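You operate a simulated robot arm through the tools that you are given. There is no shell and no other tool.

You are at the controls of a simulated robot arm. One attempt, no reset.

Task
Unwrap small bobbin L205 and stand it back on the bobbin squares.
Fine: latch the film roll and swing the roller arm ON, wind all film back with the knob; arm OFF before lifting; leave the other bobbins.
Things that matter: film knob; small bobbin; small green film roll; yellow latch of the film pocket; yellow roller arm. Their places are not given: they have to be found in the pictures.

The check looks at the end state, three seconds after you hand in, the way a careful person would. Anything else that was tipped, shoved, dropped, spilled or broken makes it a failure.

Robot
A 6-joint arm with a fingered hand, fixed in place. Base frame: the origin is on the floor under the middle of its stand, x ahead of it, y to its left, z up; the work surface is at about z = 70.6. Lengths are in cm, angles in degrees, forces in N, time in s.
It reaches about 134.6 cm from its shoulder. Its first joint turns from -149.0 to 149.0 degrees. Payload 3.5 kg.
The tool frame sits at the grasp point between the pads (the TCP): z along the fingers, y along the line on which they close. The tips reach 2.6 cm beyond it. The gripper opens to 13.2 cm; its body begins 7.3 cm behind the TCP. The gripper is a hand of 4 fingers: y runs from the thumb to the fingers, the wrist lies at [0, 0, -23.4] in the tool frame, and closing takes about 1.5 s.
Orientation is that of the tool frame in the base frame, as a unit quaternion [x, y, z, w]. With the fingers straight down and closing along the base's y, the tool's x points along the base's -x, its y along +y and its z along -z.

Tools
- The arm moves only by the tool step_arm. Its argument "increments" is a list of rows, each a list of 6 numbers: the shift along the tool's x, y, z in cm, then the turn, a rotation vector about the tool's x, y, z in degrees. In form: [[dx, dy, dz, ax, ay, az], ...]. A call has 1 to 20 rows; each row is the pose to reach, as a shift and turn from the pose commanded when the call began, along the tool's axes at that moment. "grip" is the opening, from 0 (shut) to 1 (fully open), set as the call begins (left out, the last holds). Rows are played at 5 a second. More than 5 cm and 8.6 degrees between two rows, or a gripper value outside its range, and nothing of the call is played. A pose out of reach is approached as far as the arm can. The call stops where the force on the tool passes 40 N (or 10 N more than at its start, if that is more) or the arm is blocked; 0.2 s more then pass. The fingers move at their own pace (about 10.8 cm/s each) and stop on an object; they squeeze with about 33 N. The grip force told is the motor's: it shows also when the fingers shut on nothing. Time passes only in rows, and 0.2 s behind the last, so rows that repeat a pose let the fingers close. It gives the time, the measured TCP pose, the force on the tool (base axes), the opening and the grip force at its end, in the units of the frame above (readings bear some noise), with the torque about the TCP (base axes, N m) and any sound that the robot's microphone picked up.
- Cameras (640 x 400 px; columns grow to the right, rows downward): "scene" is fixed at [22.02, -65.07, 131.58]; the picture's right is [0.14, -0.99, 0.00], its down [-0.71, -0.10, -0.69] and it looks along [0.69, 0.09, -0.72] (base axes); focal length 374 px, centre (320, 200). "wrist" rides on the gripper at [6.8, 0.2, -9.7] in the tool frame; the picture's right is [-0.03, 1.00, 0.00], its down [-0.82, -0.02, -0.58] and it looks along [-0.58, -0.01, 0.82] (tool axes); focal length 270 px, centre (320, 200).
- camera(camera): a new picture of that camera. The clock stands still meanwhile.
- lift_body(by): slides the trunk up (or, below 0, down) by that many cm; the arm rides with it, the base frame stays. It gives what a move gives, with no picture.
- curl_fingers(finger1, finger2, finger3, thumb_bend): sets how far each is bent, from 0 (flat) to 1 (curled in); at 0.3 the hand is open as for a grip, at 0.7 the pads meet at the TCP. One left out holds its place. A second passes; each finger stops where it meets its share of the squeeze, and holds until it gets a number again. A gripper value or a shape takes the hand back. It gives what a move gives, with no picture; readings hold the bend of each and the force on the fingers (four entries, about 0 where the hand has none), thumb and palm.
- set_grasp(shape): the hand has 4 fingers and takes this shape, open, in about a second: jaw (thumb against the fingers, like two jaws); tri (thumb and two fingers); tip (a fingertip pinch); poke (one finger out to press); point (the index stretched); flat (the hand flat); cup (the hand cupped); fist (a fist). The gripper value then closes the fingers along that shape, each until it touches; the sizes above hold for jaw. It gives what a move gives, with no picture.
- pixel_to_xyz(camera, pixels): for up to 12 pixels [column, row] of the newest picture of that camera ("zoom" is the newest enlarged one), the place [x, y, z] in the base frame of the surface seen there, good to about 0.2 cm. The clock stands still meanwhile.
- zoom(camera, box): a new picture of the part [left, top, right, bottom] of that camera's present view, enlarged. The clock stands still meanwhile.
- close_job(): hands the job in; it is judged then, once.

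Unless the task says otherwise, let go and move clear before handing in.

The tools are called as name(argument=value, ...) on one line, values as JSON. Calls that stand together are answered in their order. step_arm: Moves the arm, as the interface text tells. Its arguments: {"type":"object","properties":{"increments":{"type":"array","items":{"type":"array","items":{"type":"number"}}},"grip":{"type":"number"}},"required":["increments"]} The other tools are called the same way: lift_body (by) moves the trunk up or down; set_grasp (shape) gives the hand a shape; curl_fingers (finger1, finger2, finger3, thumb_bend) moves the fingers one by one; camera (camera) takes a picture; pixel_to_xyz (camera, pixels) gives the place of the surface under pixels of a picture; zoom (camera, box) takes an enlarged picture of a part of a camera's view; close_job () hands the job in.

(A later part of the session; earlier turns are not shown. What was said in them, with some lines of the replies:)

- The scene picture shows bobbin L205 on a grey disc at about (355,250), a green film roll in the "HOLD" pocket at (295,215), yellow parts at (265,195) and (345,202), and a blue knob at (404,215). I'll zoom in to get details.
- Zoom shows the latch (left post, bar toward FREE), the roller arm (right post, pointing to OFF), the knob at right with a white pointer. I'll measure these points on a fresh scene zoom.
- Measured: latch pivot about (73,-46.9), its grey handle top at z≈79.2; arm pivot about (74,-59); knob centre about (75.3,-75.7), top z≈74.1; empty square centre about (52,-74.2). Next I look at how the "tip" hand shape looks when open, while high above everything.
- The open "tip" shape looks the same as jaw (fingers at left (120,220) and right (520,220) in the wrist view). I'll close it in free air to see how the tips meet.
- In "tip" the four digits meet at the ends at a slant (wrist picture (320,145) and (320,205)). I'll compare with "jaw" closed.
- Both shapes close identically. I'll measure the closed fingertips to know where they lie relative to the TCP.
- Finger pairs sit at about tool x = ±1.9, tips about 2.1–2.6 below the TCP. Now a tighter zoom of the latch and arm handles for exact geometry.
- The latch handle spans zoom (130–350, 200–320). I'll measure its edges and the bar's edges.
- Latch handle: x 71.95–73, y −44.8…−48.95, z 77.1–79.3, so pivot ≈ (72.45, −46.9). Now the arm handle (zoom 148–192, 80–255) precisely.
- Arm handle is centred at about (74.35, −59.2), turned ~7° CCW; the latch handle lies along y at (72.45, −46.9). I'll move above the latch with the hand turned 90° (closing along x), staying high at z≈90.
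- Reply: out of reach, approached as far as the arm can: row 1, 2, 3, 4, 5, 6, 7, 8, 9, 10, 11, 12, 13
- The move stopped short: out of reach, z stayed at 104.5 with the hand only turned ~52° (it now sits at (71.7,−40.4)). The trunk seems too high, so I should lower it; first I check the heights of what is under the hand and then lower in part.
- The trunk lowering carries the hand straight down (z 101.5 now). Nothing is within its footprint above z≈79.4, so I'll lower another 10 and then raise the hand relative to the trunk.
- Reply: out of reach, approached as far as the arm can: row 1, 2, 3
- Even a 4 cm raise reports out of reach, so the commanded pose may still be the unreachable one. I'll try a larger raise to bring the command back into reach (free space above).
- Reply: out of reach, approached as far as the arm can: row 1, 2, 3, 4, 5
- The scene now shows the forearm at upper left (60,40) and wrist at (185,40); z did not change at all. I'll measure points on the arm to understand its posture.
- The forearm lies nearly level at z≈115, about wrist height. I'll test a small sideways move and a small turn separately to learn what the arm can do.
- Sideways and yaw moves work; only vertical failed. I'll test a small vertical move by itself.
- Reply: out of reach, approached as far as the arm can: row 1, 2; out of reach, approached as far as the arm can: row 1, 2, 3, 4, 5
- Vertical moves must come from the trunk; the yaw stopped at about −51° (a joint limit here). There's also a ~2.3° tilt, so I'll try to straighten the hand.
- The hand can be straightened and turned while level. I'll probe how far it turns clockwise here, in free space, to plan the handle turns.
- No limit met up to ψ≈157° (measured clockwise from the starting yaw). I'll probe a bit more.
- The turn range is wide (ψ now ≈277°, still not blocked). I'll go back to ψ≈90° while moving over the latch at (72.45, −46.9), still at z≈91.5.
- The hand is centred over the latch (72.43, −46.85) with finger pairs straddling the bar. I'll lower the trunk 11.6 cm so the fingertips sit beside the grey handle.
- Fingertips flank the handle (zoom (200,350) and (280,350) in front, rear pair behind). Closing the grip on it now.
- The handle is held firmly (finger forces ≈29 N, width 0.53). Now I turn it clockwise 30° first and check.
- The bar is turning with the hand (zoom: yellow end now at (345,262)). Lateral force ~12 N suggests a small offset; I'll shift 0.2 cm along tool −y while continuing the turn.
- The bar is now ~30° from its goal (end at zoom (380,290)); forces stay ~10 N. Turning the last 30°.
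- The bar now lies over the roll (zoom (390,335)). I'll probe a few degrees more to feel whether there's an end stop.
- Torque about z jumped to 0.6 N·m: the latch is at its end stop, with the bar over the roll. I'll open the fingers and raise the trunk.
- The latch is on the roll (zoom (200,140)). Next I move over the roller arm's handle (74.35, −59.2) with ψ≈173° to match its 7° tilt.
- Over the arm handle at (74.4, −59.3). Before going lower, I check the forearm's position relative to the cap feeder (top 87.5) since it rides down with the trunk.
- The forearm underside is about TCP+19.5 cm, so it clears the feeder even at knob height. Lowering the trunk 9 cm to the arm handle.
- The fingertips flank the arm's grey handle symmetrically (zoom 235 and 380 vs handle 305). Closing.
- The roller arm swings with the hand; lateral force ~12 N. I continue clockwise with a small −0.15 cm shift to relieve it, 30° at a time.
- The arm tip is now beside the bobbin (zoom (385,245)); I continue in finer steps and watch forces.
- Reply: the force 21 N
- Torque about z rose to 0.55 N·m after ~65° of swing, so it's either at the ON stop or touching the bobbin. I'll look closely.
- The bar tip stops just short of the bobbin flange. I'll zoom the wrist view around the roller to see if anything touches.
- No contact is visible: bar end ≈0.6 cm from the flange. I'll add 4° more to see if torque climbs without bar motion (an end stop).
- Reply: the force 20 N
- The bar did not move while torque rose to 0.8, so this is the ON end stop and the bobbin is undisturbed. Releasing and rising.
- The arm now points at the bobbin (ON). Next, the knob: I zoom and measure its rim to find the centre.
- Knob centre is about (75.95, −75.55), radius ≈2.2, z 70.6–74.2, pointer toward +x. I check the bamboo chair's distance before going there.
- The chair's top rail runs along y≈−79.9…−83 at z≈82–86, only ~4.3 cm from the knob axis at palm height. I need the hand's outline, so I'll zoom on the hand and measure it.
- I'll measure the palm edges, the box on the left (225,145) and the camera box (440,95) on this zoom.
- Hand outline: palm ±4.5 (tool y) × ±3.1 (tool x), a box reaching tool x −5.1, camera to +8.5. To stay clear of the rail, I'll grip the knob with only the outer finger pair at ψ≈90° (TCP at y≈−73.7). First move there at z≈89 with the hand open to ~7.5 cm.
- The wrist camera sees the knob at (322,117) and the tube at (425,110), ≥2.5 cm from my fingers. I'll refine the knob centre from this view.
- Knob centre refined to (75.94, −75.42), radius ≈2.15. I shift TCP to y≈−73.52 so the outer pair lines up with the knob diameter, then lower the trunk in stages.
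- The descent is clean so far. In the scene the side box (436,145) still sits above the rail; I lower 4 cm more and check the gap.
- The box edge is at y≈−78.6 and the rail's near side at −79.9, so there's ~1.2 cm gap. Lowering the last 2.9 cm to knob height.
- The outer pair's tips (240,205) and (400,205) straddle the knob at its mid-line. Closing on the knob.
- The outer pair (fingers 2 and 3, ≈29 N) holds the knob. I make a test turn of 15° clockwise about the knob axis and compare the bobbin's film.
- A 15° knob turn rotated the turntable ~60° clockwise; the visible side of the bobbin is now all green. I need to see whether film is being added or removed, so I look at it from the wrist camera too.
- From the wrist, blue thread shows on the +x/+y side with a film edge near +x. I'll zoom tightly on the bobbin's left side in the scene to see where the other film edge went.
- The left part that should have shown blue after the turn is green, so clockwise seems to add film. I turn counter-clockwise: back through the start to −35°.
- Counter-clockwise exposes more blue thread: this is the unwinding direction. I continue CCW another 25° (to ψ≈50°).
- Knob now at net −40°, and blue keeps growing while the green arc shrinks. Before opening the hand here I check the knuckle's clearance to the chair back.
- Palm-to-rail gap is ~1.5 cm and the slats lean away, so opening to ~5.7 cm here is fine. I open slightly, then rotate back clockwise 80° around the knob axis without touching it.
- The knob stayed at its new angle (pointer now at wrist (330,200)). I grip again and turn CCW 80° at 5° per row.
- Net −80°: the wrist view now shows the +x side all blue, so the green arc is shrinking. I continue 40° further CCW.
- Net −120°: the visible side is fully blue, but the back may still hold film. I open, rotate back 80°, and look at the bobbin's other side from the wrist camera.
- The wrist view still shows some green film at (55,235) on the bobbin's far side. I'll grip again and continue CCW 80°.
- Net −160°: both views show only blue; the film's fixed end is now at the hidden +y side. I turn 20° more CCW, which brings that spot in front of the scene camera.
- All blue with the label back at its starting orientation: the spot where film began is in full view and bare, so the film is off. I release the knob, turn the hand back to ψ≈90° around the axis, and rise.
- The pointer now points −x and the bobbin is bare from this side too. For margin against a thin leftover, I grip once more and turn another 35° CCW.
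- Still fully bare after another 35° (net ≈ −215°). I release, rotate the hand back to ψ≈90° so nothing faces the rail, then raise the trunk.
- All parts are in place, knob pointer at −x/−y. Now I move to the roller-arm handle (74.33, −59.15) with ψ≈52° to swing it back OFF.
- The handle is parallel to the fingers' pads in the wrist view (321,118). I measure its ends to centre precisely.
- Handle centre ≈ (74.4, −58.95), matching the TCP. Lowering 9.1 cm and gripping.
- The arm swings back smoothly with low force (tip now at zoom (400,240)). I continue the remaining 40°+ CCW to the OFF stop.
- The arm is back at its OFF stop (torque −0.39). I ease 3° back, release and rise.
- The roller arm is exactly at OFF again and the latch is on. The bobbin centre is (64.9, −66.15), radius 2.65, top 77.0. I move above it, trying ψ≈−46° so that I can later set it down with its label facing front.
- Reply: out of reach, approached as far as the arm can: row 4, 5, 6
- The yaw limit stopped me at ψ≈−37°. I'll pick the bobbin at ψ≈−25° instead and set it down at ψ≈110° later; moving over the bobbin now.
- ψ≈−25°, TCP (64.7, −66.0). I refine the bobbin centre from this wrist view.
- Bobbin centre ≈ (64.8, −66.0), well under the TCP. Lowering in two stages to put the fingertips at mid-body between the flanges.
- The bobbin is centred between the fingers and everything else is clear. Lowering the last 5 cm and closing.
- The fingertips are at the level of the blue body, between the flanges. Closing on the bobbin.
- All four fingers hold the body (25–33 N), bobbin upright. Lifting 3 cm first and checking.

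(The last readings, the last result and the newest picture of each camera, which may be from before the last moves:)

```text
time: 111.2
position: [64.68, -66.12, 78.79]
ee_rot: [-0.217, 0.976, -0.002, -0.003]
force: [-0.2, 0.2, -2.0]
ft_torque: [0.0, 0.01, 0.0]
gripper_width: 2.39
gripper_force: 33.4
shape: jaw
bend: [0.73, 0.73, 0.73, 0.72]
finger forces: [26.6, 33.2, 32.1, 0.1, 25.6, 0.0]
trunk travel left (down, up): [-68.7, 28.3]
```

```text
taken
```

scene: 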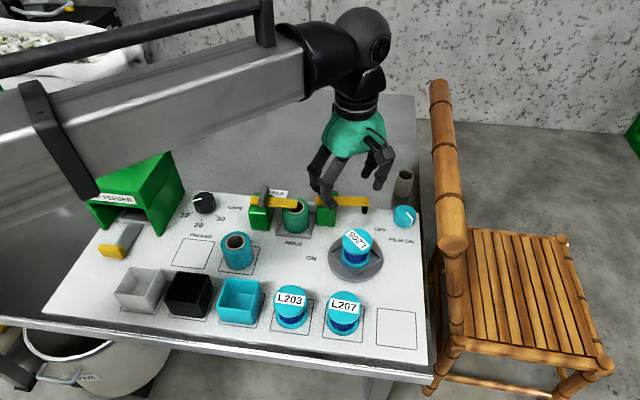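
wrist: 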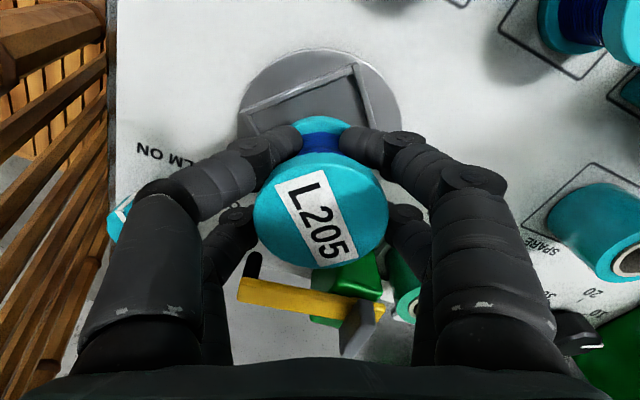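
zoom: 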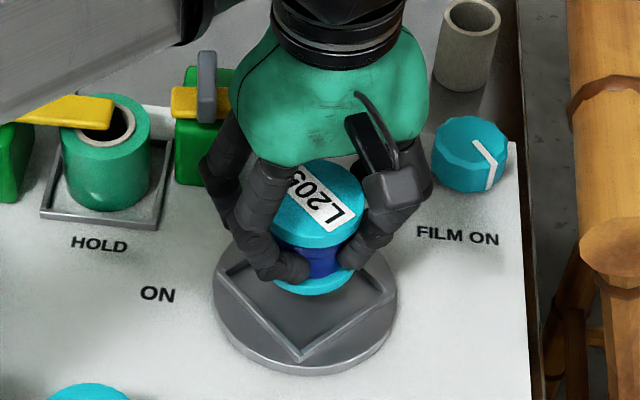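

Lift is clean (about 2 N of load). I raise 12 cm more, then carry it to above the empty square (51.95, −74.2) while turning to ψ≈110°.

lift_body(by=12)

step_arm(increments=[[0.885, -0.115, 0, 0, 0, 7.94], [1.77, -0.229, 0, 0, 0, 15.88], [2.656, -0.344, 0, 0, 0, 23.82], [3.54, -0.459, 0, 0, 0, 31.76], [4.43, -0.574, 0, 0, 0, 39.7], [5.31, -0.688, 0, 0, 0, 47.65], [6.2, -0.803, 0, 0, 0, 55.6], [7.08, -0.918, 0, 0, 0, 63.5], [7.97, -1.03, 0, 0, 0, 71.5], [8.85, -1.147, 0, 0, 0, 79.4], [9.74, -1.26, 0, 0, 0, 87.35], [10.62, -1.376, 0, 0, 0, 95.3], [11.5, -1.49, 0, 0, 0, 103.2], [12.39, -1.606, 0, 0, 0, 111.2], [13.28, -1.72, 0, 0, 0, 119.1], [14.16, -1.835, 0, 0, 0, 127.1], [15.05, -1.95, 0, 0, 0, 135], [15.05, -1.95, 0, 0, 0, 135]])

camera(camera="scene")

camera(camera="wrist")

```text
time: 112.8
position: [64.71, -66.0, 90.88]
ee_rot: [-0.218, 0.976, -0.002, -0.003]
force: [0.1, 0.6, -1.6]
ft_torque: [0.0, 0.03, 0.02]
gripper_width: 2.37
gripper_force: 33.2
shape: jaw
bend: [0.73, 0.73, 0.73, 0.72]
finger forces: [26.7, 33.3, 32.1, 0.1, 25.5, 0.1]
trunk travel left (down, up): [-80.7, 16.3]
```

```text
time: 116.5
position: [51.96, -74.27, 90.89]
ee_rot: [0.819, 0.574, -0.004, 0.001]
force: [0.0, 0.6, -2.1]
ft_torque: [0.02, -0.04, -0.01]
gripper_width: 2.4
gripper_force: 33.0
shape: jaw
bend: [0.73, 0.73, 0.73, 0.72]
finger forces: [26.9, 33.4, 32.4, 0.0, 25.9, 0.0]
trunk travel left (down, up): [-80.7, 16.3]
```

```text
taken
```

scene: 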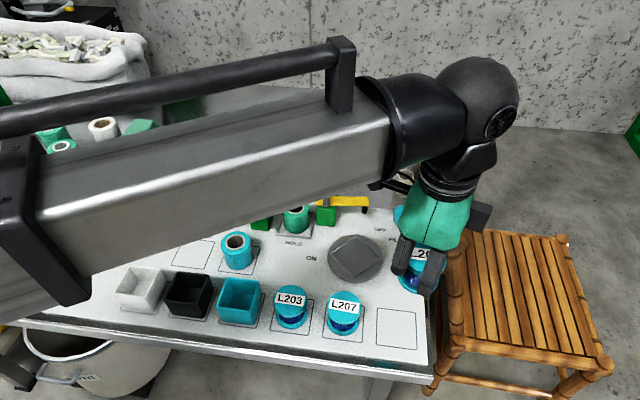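

```text
taken
```

wrist: 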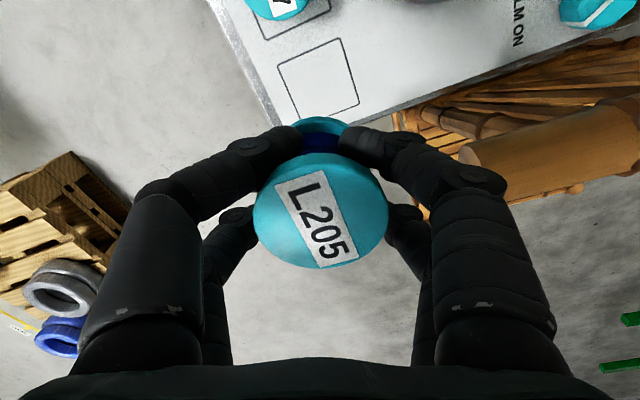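

Over the square at (51.96, −74.27), ψ≈110°. I verify the empty square's corners and the chair rail's near end before lowering.

pixel_to_xyz(camera="wrist", pixels=[[465, 160], [470, 185], [500, 195], [520, 140], [440, 130], [278, 67], [341, 40], [357, 105], [297, 130]])

pixel_to_xyz(camera="scene", pixels=[[378, 308], [415, 312], [378, 346], [416, 350], [397, 329], [358, 307], [330, 333], [359, 336], [325, 303]])

```text
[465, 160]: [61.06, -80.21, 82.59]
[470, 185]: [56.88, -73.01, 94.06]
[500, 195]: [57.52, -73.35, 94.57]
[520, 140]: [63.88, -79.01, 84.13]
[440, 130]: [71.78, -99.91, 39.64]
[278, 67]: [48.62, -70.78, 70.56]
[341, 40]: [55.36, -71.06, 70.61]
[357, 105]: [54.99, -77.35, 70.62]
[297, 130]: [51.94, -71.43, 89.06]
```

```text
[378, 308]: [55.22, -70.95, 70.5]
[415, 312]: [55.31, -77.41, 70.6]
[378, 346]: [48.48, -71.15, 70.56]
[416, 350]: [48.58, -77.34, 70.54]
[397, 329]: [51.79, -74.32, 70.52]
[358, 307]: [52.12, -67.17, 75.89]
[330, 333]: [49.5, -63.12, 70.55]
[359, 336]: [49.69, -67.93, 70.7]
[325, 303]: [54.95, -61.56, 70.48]
```

Square centre is (51.9, −74.2) and the rail end is at x≈61, y≈−80.2, well clear. I lower 15.5 cm, stopping just above the board.

lift_body(by=-12)

lift_body(by=-3.6)

camera(camera="wrist")

zoom(camera="scene", box=[320, 230, 480, 380])

```text
time: 118.0
position: [52.0, -74.14, 78.84]
ee_rot: [0.819, 0.574, -0.003, 0.002]
force: [-0.9, -0.2, -1.3]
ft_torque: [-0.03, 0.03, -0.03]
gripper_width: 2.35
gripper_force: 33.8
shape: jaw
bend: [0.73, 0.73, 0.73, 0.72]
finger forces: [27.0, 33.5, 32.5, 0.0, 25.9, 0.0]
trunk travel left (down, up): [-68.7, 28.3]
```

```text
time: 118.8
position: [51.99, -74.18, 75.28]
ee_rot: [0.818, 0.575, -0.004, 0.0]
force: [0.9, 0.3, -2.2]
ft_torque: [0.03, 0.01, 0.01]
gripper_width: 2.38
gripper_force: 32.6
shape: jaw
bend: [0.73, 0.73, 0.73, 0.72]
finger forces: [26.8, 33.5, 32.5, 0.0, 25.9, 0.0]
trunk travel left (down, up): [-65.1, 31.9]
```

```text
taken
```

wrist: 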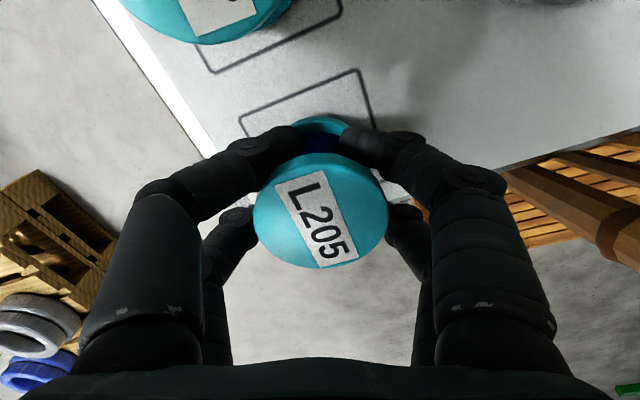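

```text
2.67 times, centred on (400, 305) of scene
```

zoom: 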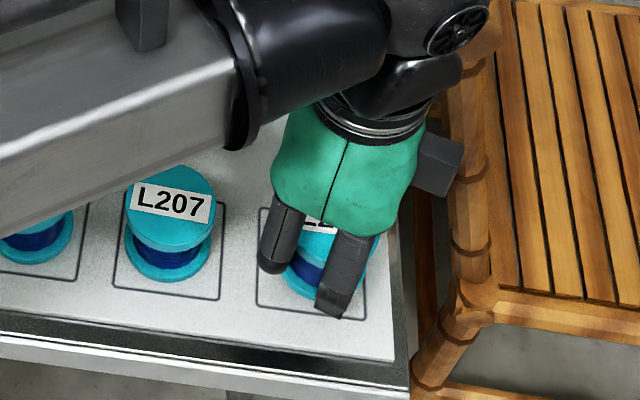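

The bobbin hangs over its square, no contact yet (−2.2 N). I lower in small steps until I feel the board.

lift_body(by=-0.35)

lift_body(by=-0.12)

lift_body(by=-0.08)

```text
time: 119.4
position: [52.04, -74.23, 74.98]
ee_rot: [0.819, 0.574, -0.005, 0.0]
force: [-0.1, -0.6, -1.8]
ft_torque: [0.04, 0.03, -0.01]
gripper_width: 2.37
gripper_force: 32.7
shape: jaw
bend: [0.73, 0.73, 0.73, 0.72]
finger forces: [26.9, 33.5, 32.5, 0.0, 25.8, 0.1]
trunk travel left (down, up): [-64.7, 32.3]
```

```text
time: 119.9
position: [52.03, -74.11, 74.91]
ee_rot: [0.818, 0.575, -0.003, 0.0]
force: [0.2, 0.4, -1.6]
ft_torque: [0.01, 0.0, 0.01]
gripper_width: 2.39
gripper_force: 33.1
shape: jaw
bend: [0.73, 0.73, 0.73, 0.72]
finger forces: [26.9, 33.6, 32.6, 0.1, 25.9, 0.1]
trunk travel left (down, up): [-64.6, 32.4]
```

```text
time: 120.4
position: [52.04, -74.19, 74.61]
ee_rot: [0.819, 0.574, -0.004, 0.001]
force: [0.5, 0.8, -1.3]
ft_torque: [0.01, -0.02, 0.0]
gripper_width: 2.37
gripper_force: 33.5
shape: jaw
bend: [0.73, 0.73, 0.73, 0.72]
finger forces: [26.8, 33.5, 32.5, 0.0, 25.9, 0.1]
trunk travel left (down, up): [-64.5, 32.5]
```

Still no contact (about −1.5 N). Continuing in 0.1 cm steps.

lift_body(by=-0.1)

lift_body(by=-0.1)

```text
time: 120.9
position: [51.89, -74.23, 74.62]
ee_rot: [0.819, 0.574, -0.004, 0.0]
force: [0.3, -0.7, 0.4]
ft_torque: [-0.02, -0.09, 0.01]
gripper_width: 2.35
gripper_force: 32.6
shape: jaw
bend: [0.73, 0.73, 0.73, 0.72]
finger forces: [27.3, 33.6, 32.6, 0.0, 25.9, 0.1]
trunk travel left (down, up): [-64.4, 32.6]
```

```text
time: 121.4
position: [51.92, -74.14, 74.59]
ee_rot: [0.819, 0.574, -0.004, 0.0]
force: [-0.1, -0.5, 7.5]
ft_torque: [-0.01, -0.25, -0.02]
gripper_width: 2.37
gripper_force: 32.8
shape: jaw
bend: [0.73, 0.73, 0.73, 0.72]
finger forces: [29.1, 34.3, 32.9, 0.0, 25.9, 0.1]
trunk travel left (down, up): [-64.3, 32.7]
```

Contact: +7.5 N. I ease up 0.08 cm and open the hand.

lift_body(by=0.08)

step_arm(increments=[[0, 0, 0, 0, 0, 0], [0, 0, 0, 0, 0, 0], [0, 0, 0, 0, 0, 0]], grip=0.3)

step_arm(increments=[[0, 0, 0, 0, 0, 0], [0, 0, 0, 0, 0, 0], [0, 0, 0, 0, 0, 0], [0, 0, 0, 0, 0, 0]], grip=0.55)

camera(camera="wrist")

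zoom(camera="scene", box=[320, 230, 480, 380])

```text
time: 121.9
position: [52.0, -74.17, 74.5]
ee_rot: [0.819, 0.573, -0.004, 0.0]
force: [-0.2, -0.1, 1.8]
ft_torque: [-0.04, -0.14, 0.01]
gripper_width: 2.35
gripper_force: 32.7
shape: jaw
bend: [0.73, 0.73, 0.73, 0.72]
finger forces: [28.9, 34.2, 32.7, 0.0, 25.8, 0.0]
trunk travel left (down, up): [-64.4, 32.6]
```

```text
time: 122.7
position: [52.07, -74.14, 74.56]
ee_rot: [0.819, 0.574, -0.004, 0.001]
force: [-1.1, -0.4, -0.5]
ft_torque: [-0.01, 0.03, 0.03]
gripper_width: 3.91
gripper_force: 0.0
shape: jaw
bend: [0.74, 0.74, 0.74, 0.7]
finger forces: [0.0, 0.1, 0.1, 0.0, 0.1, 0.1]
trunk travel left (down, up): [-64.4, 32.6]
```

```text
time: 123.7
position: [52.03, -74.17, 74.51]
ee_rot: [0.818, 0.575, -0.004, 0.001]
force: [-0.2, -0.3, 0.0]
ft_torque: [0.02, 0.01, 0.03]
gripper_width: 7.22
gripper_force: 0.0
shape: jaw
bend: [0.72, 0.72, 0.72, 0.7]
finger forces: [0.0, 0.1, 0.1, 0.0, 0.0, 0.1]
trunk travel left (down, up): [-64.4, 32.6]
```

```text
taken
```

wrist: 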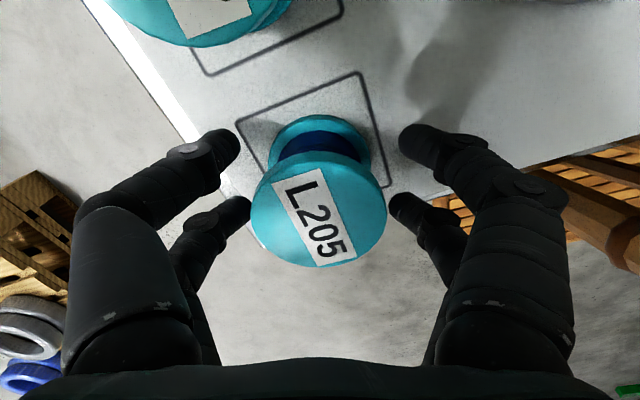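

```text
2.67 times, centred on (400, 305) of scene
```

zoom: 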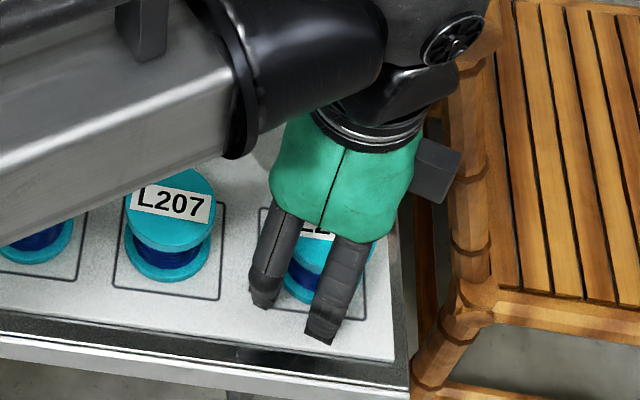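

The bobbin stands in the square, fingers free. Raising straight up 16 cm.

lift_body(by=16)

camera(camera="scene")

camera(camera="wrist")

```text
time: 125.6
position: [52.02, -74.2, 90.53]
ee_rot: [0.818, 0.575, -0.004, 0.0]
force: [-0.3, 0.5, -0.3]
ft_torque: [0.01, 0.03, 0.04]
gripper_width: 7.2
gripper_force: 0.1
shape: jaw
bend: [0.72, 0.72, 0.72, 0.7]
finger forces: [0.1, 0.0, 0.0, 0.1, 0.1, 0.1]
trunk travel left (down, up): [-80.4, 16.6]
```

```text
taken
```

scene: 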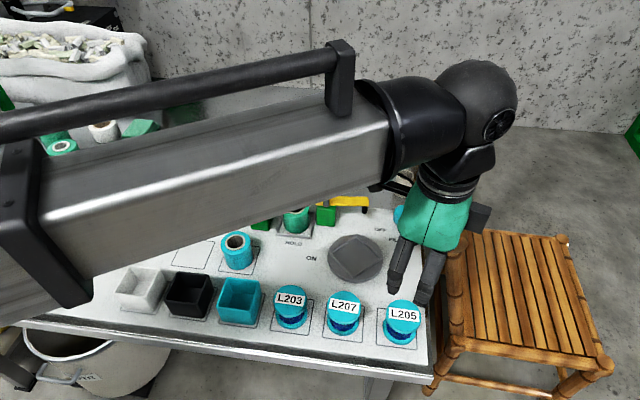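

```text
taken
```

wrist: 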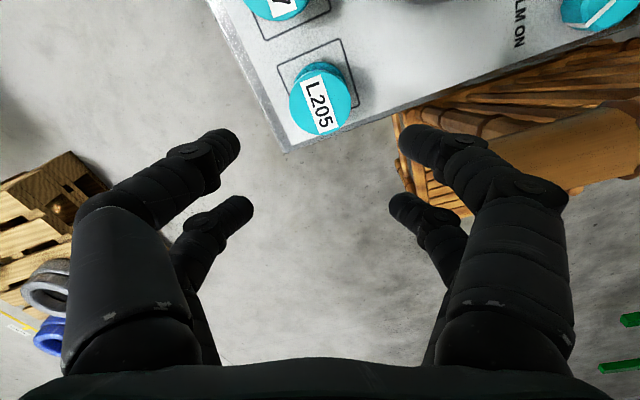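

L205 stands beside L207 with its label to the front (scene (404,315)). I raise further and move the arm away to view and check the whole panel.

lift_body(by=13)

step_arm(increments=[[3.8, -0.97, 0, 0, 0, 0], [7.7, -1.94, 0, 0, 0, 0], [11.5, -2.9, 0, 0, 0, 0], [15.3, -3.87, 0, 0, 0, 0], [19.2, -4.84, 0, 0, 0, 0], [23.0, -5.8, 0, 0, 0, 0], [23.0, -5.8, 0, 0, 0, 0]])

camera(camera="scene")

camera(camera="wrist")

```text
time: 127.1
position: [52.06, -74.2, 103.6]
ee_rot: [0.819, 0.574, -0.004, 0.001]
force: [0.0, -0.2, 0.3]
ft_torque: [0.0, -0.01, -0.01]
gripper_width: 7.23
gripper_force: 0.1
shape: jaw
bend: [0.72, 0.72, 0.72, 0.7]
finger forces: [0.0, 0.0, 0.0, 0.0, 0.0, 0.0]
trunk travel left (down, up): [-93.4, 3.6]
```

```text
time: 128.7
position: [54.43, -50.72, 103.66]
ee_rot: [0.819, 0.574, -0.004, 0.001]
force: [-0.2, -0.2, -0.2]
ft_torque: [0.0, 0.0, 0.01]
gripper_width: 7.2
gripper_force: 0.1
shape: jaw
bend: [0.72, 0.72, 0.72, 0.7]
finger forces: [0.0, 0.0, 0.0, 0.1, 0.0, 0.1]
out of reach, approached as far as the arm can: row 6
trunk travel left (down, up): [-93.4, 3.6]
```

```text
taken
```

scene: 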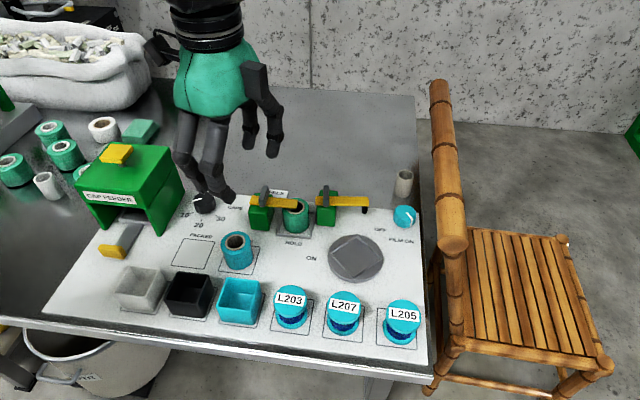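

```text
taken
```

wrist: 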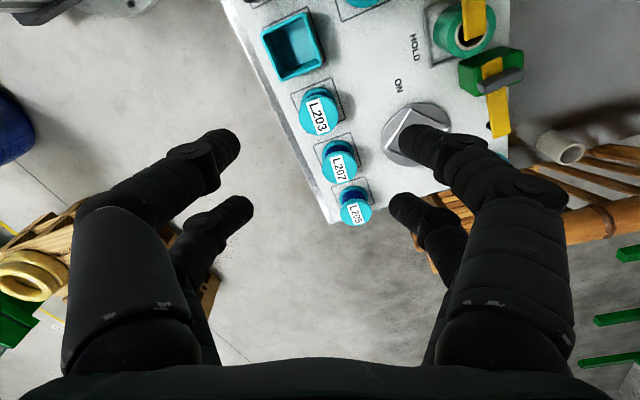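

Everything looks in order; I take close-ups of L205 in its square and of the panel as a last check.

zoom(camera="scene", box=[260, 270, 440, 370])

pixel_to_xyz(camera="scene", pixels=[[404, 305], [404, 325], [388, 315], [420, 315], [404, 343], [378, 308], [415, 310]])

zoom(camera="scene", box=[230, 160, 430, 285])

```text
3.56 times, centred on (350, 320) of scene
```

zoom: 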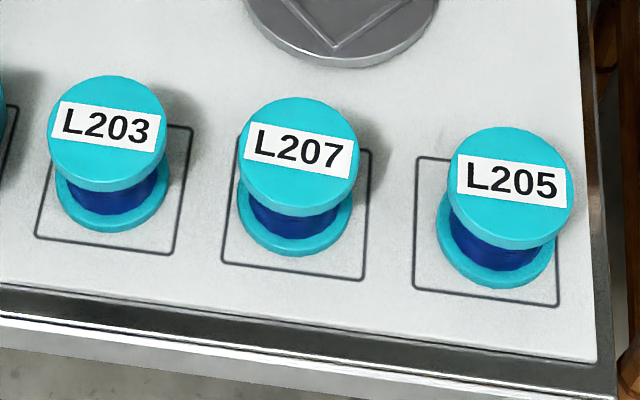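

```text
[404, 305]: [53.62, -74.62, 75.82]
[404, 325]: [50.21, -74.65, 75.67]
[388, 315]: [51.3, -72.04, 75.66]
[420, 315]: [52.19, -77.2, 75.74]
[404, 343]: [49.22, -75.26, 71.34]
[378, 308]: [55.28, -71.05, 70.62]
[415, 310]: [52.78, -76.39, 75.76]
```

```text
3.20 times, centred on (330, 222) of scene
```

zoom: 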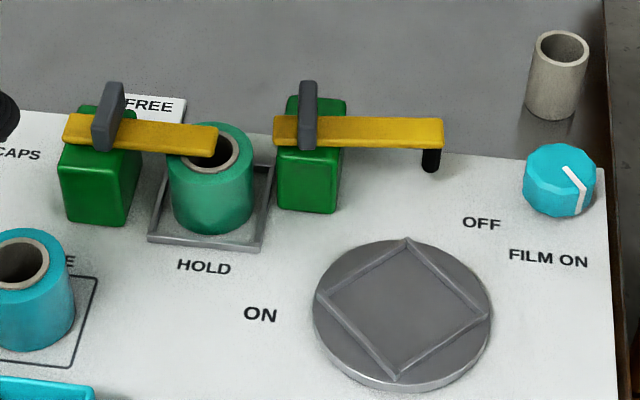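

The close-ups show L205 bare and upright inside its square, and L203 and L207 have not moved. The latch is on the roll, the roller arm is at OFF, and the hand is clear, so I'm handing in.

close_job()

```text
The job is handed in.
```

I unwrapped bobbin L205 and stood it upright in the empty bobbin square, with its label facing front, and I've handed the job in. The handed-in check hasn't reported a result yet.

- **Latch:** the yellow latch is swung over the green film roll, against its end stop.
- **Roller arm:** I swung it to its ON stop for the winding, then back to its OFF stop before lifting the bobbin.
- **Film:** turning the knob counter-clockwise removed the film. The bobbin looked bare from both camera sides. I turned about 35° more as a margin, and no film reappeared. A first 15° test turn went the wrong way and added a little film; the winding took that off too.
- **Bobbin:** L205 stands about 0.4 cm off the square's centre, towards the right edge, but its base is inside the lines.
- **Everything else:** L203, L207 and the other items on the panel look unmoved in the final pictures. The hand is empty and clear of the panel.
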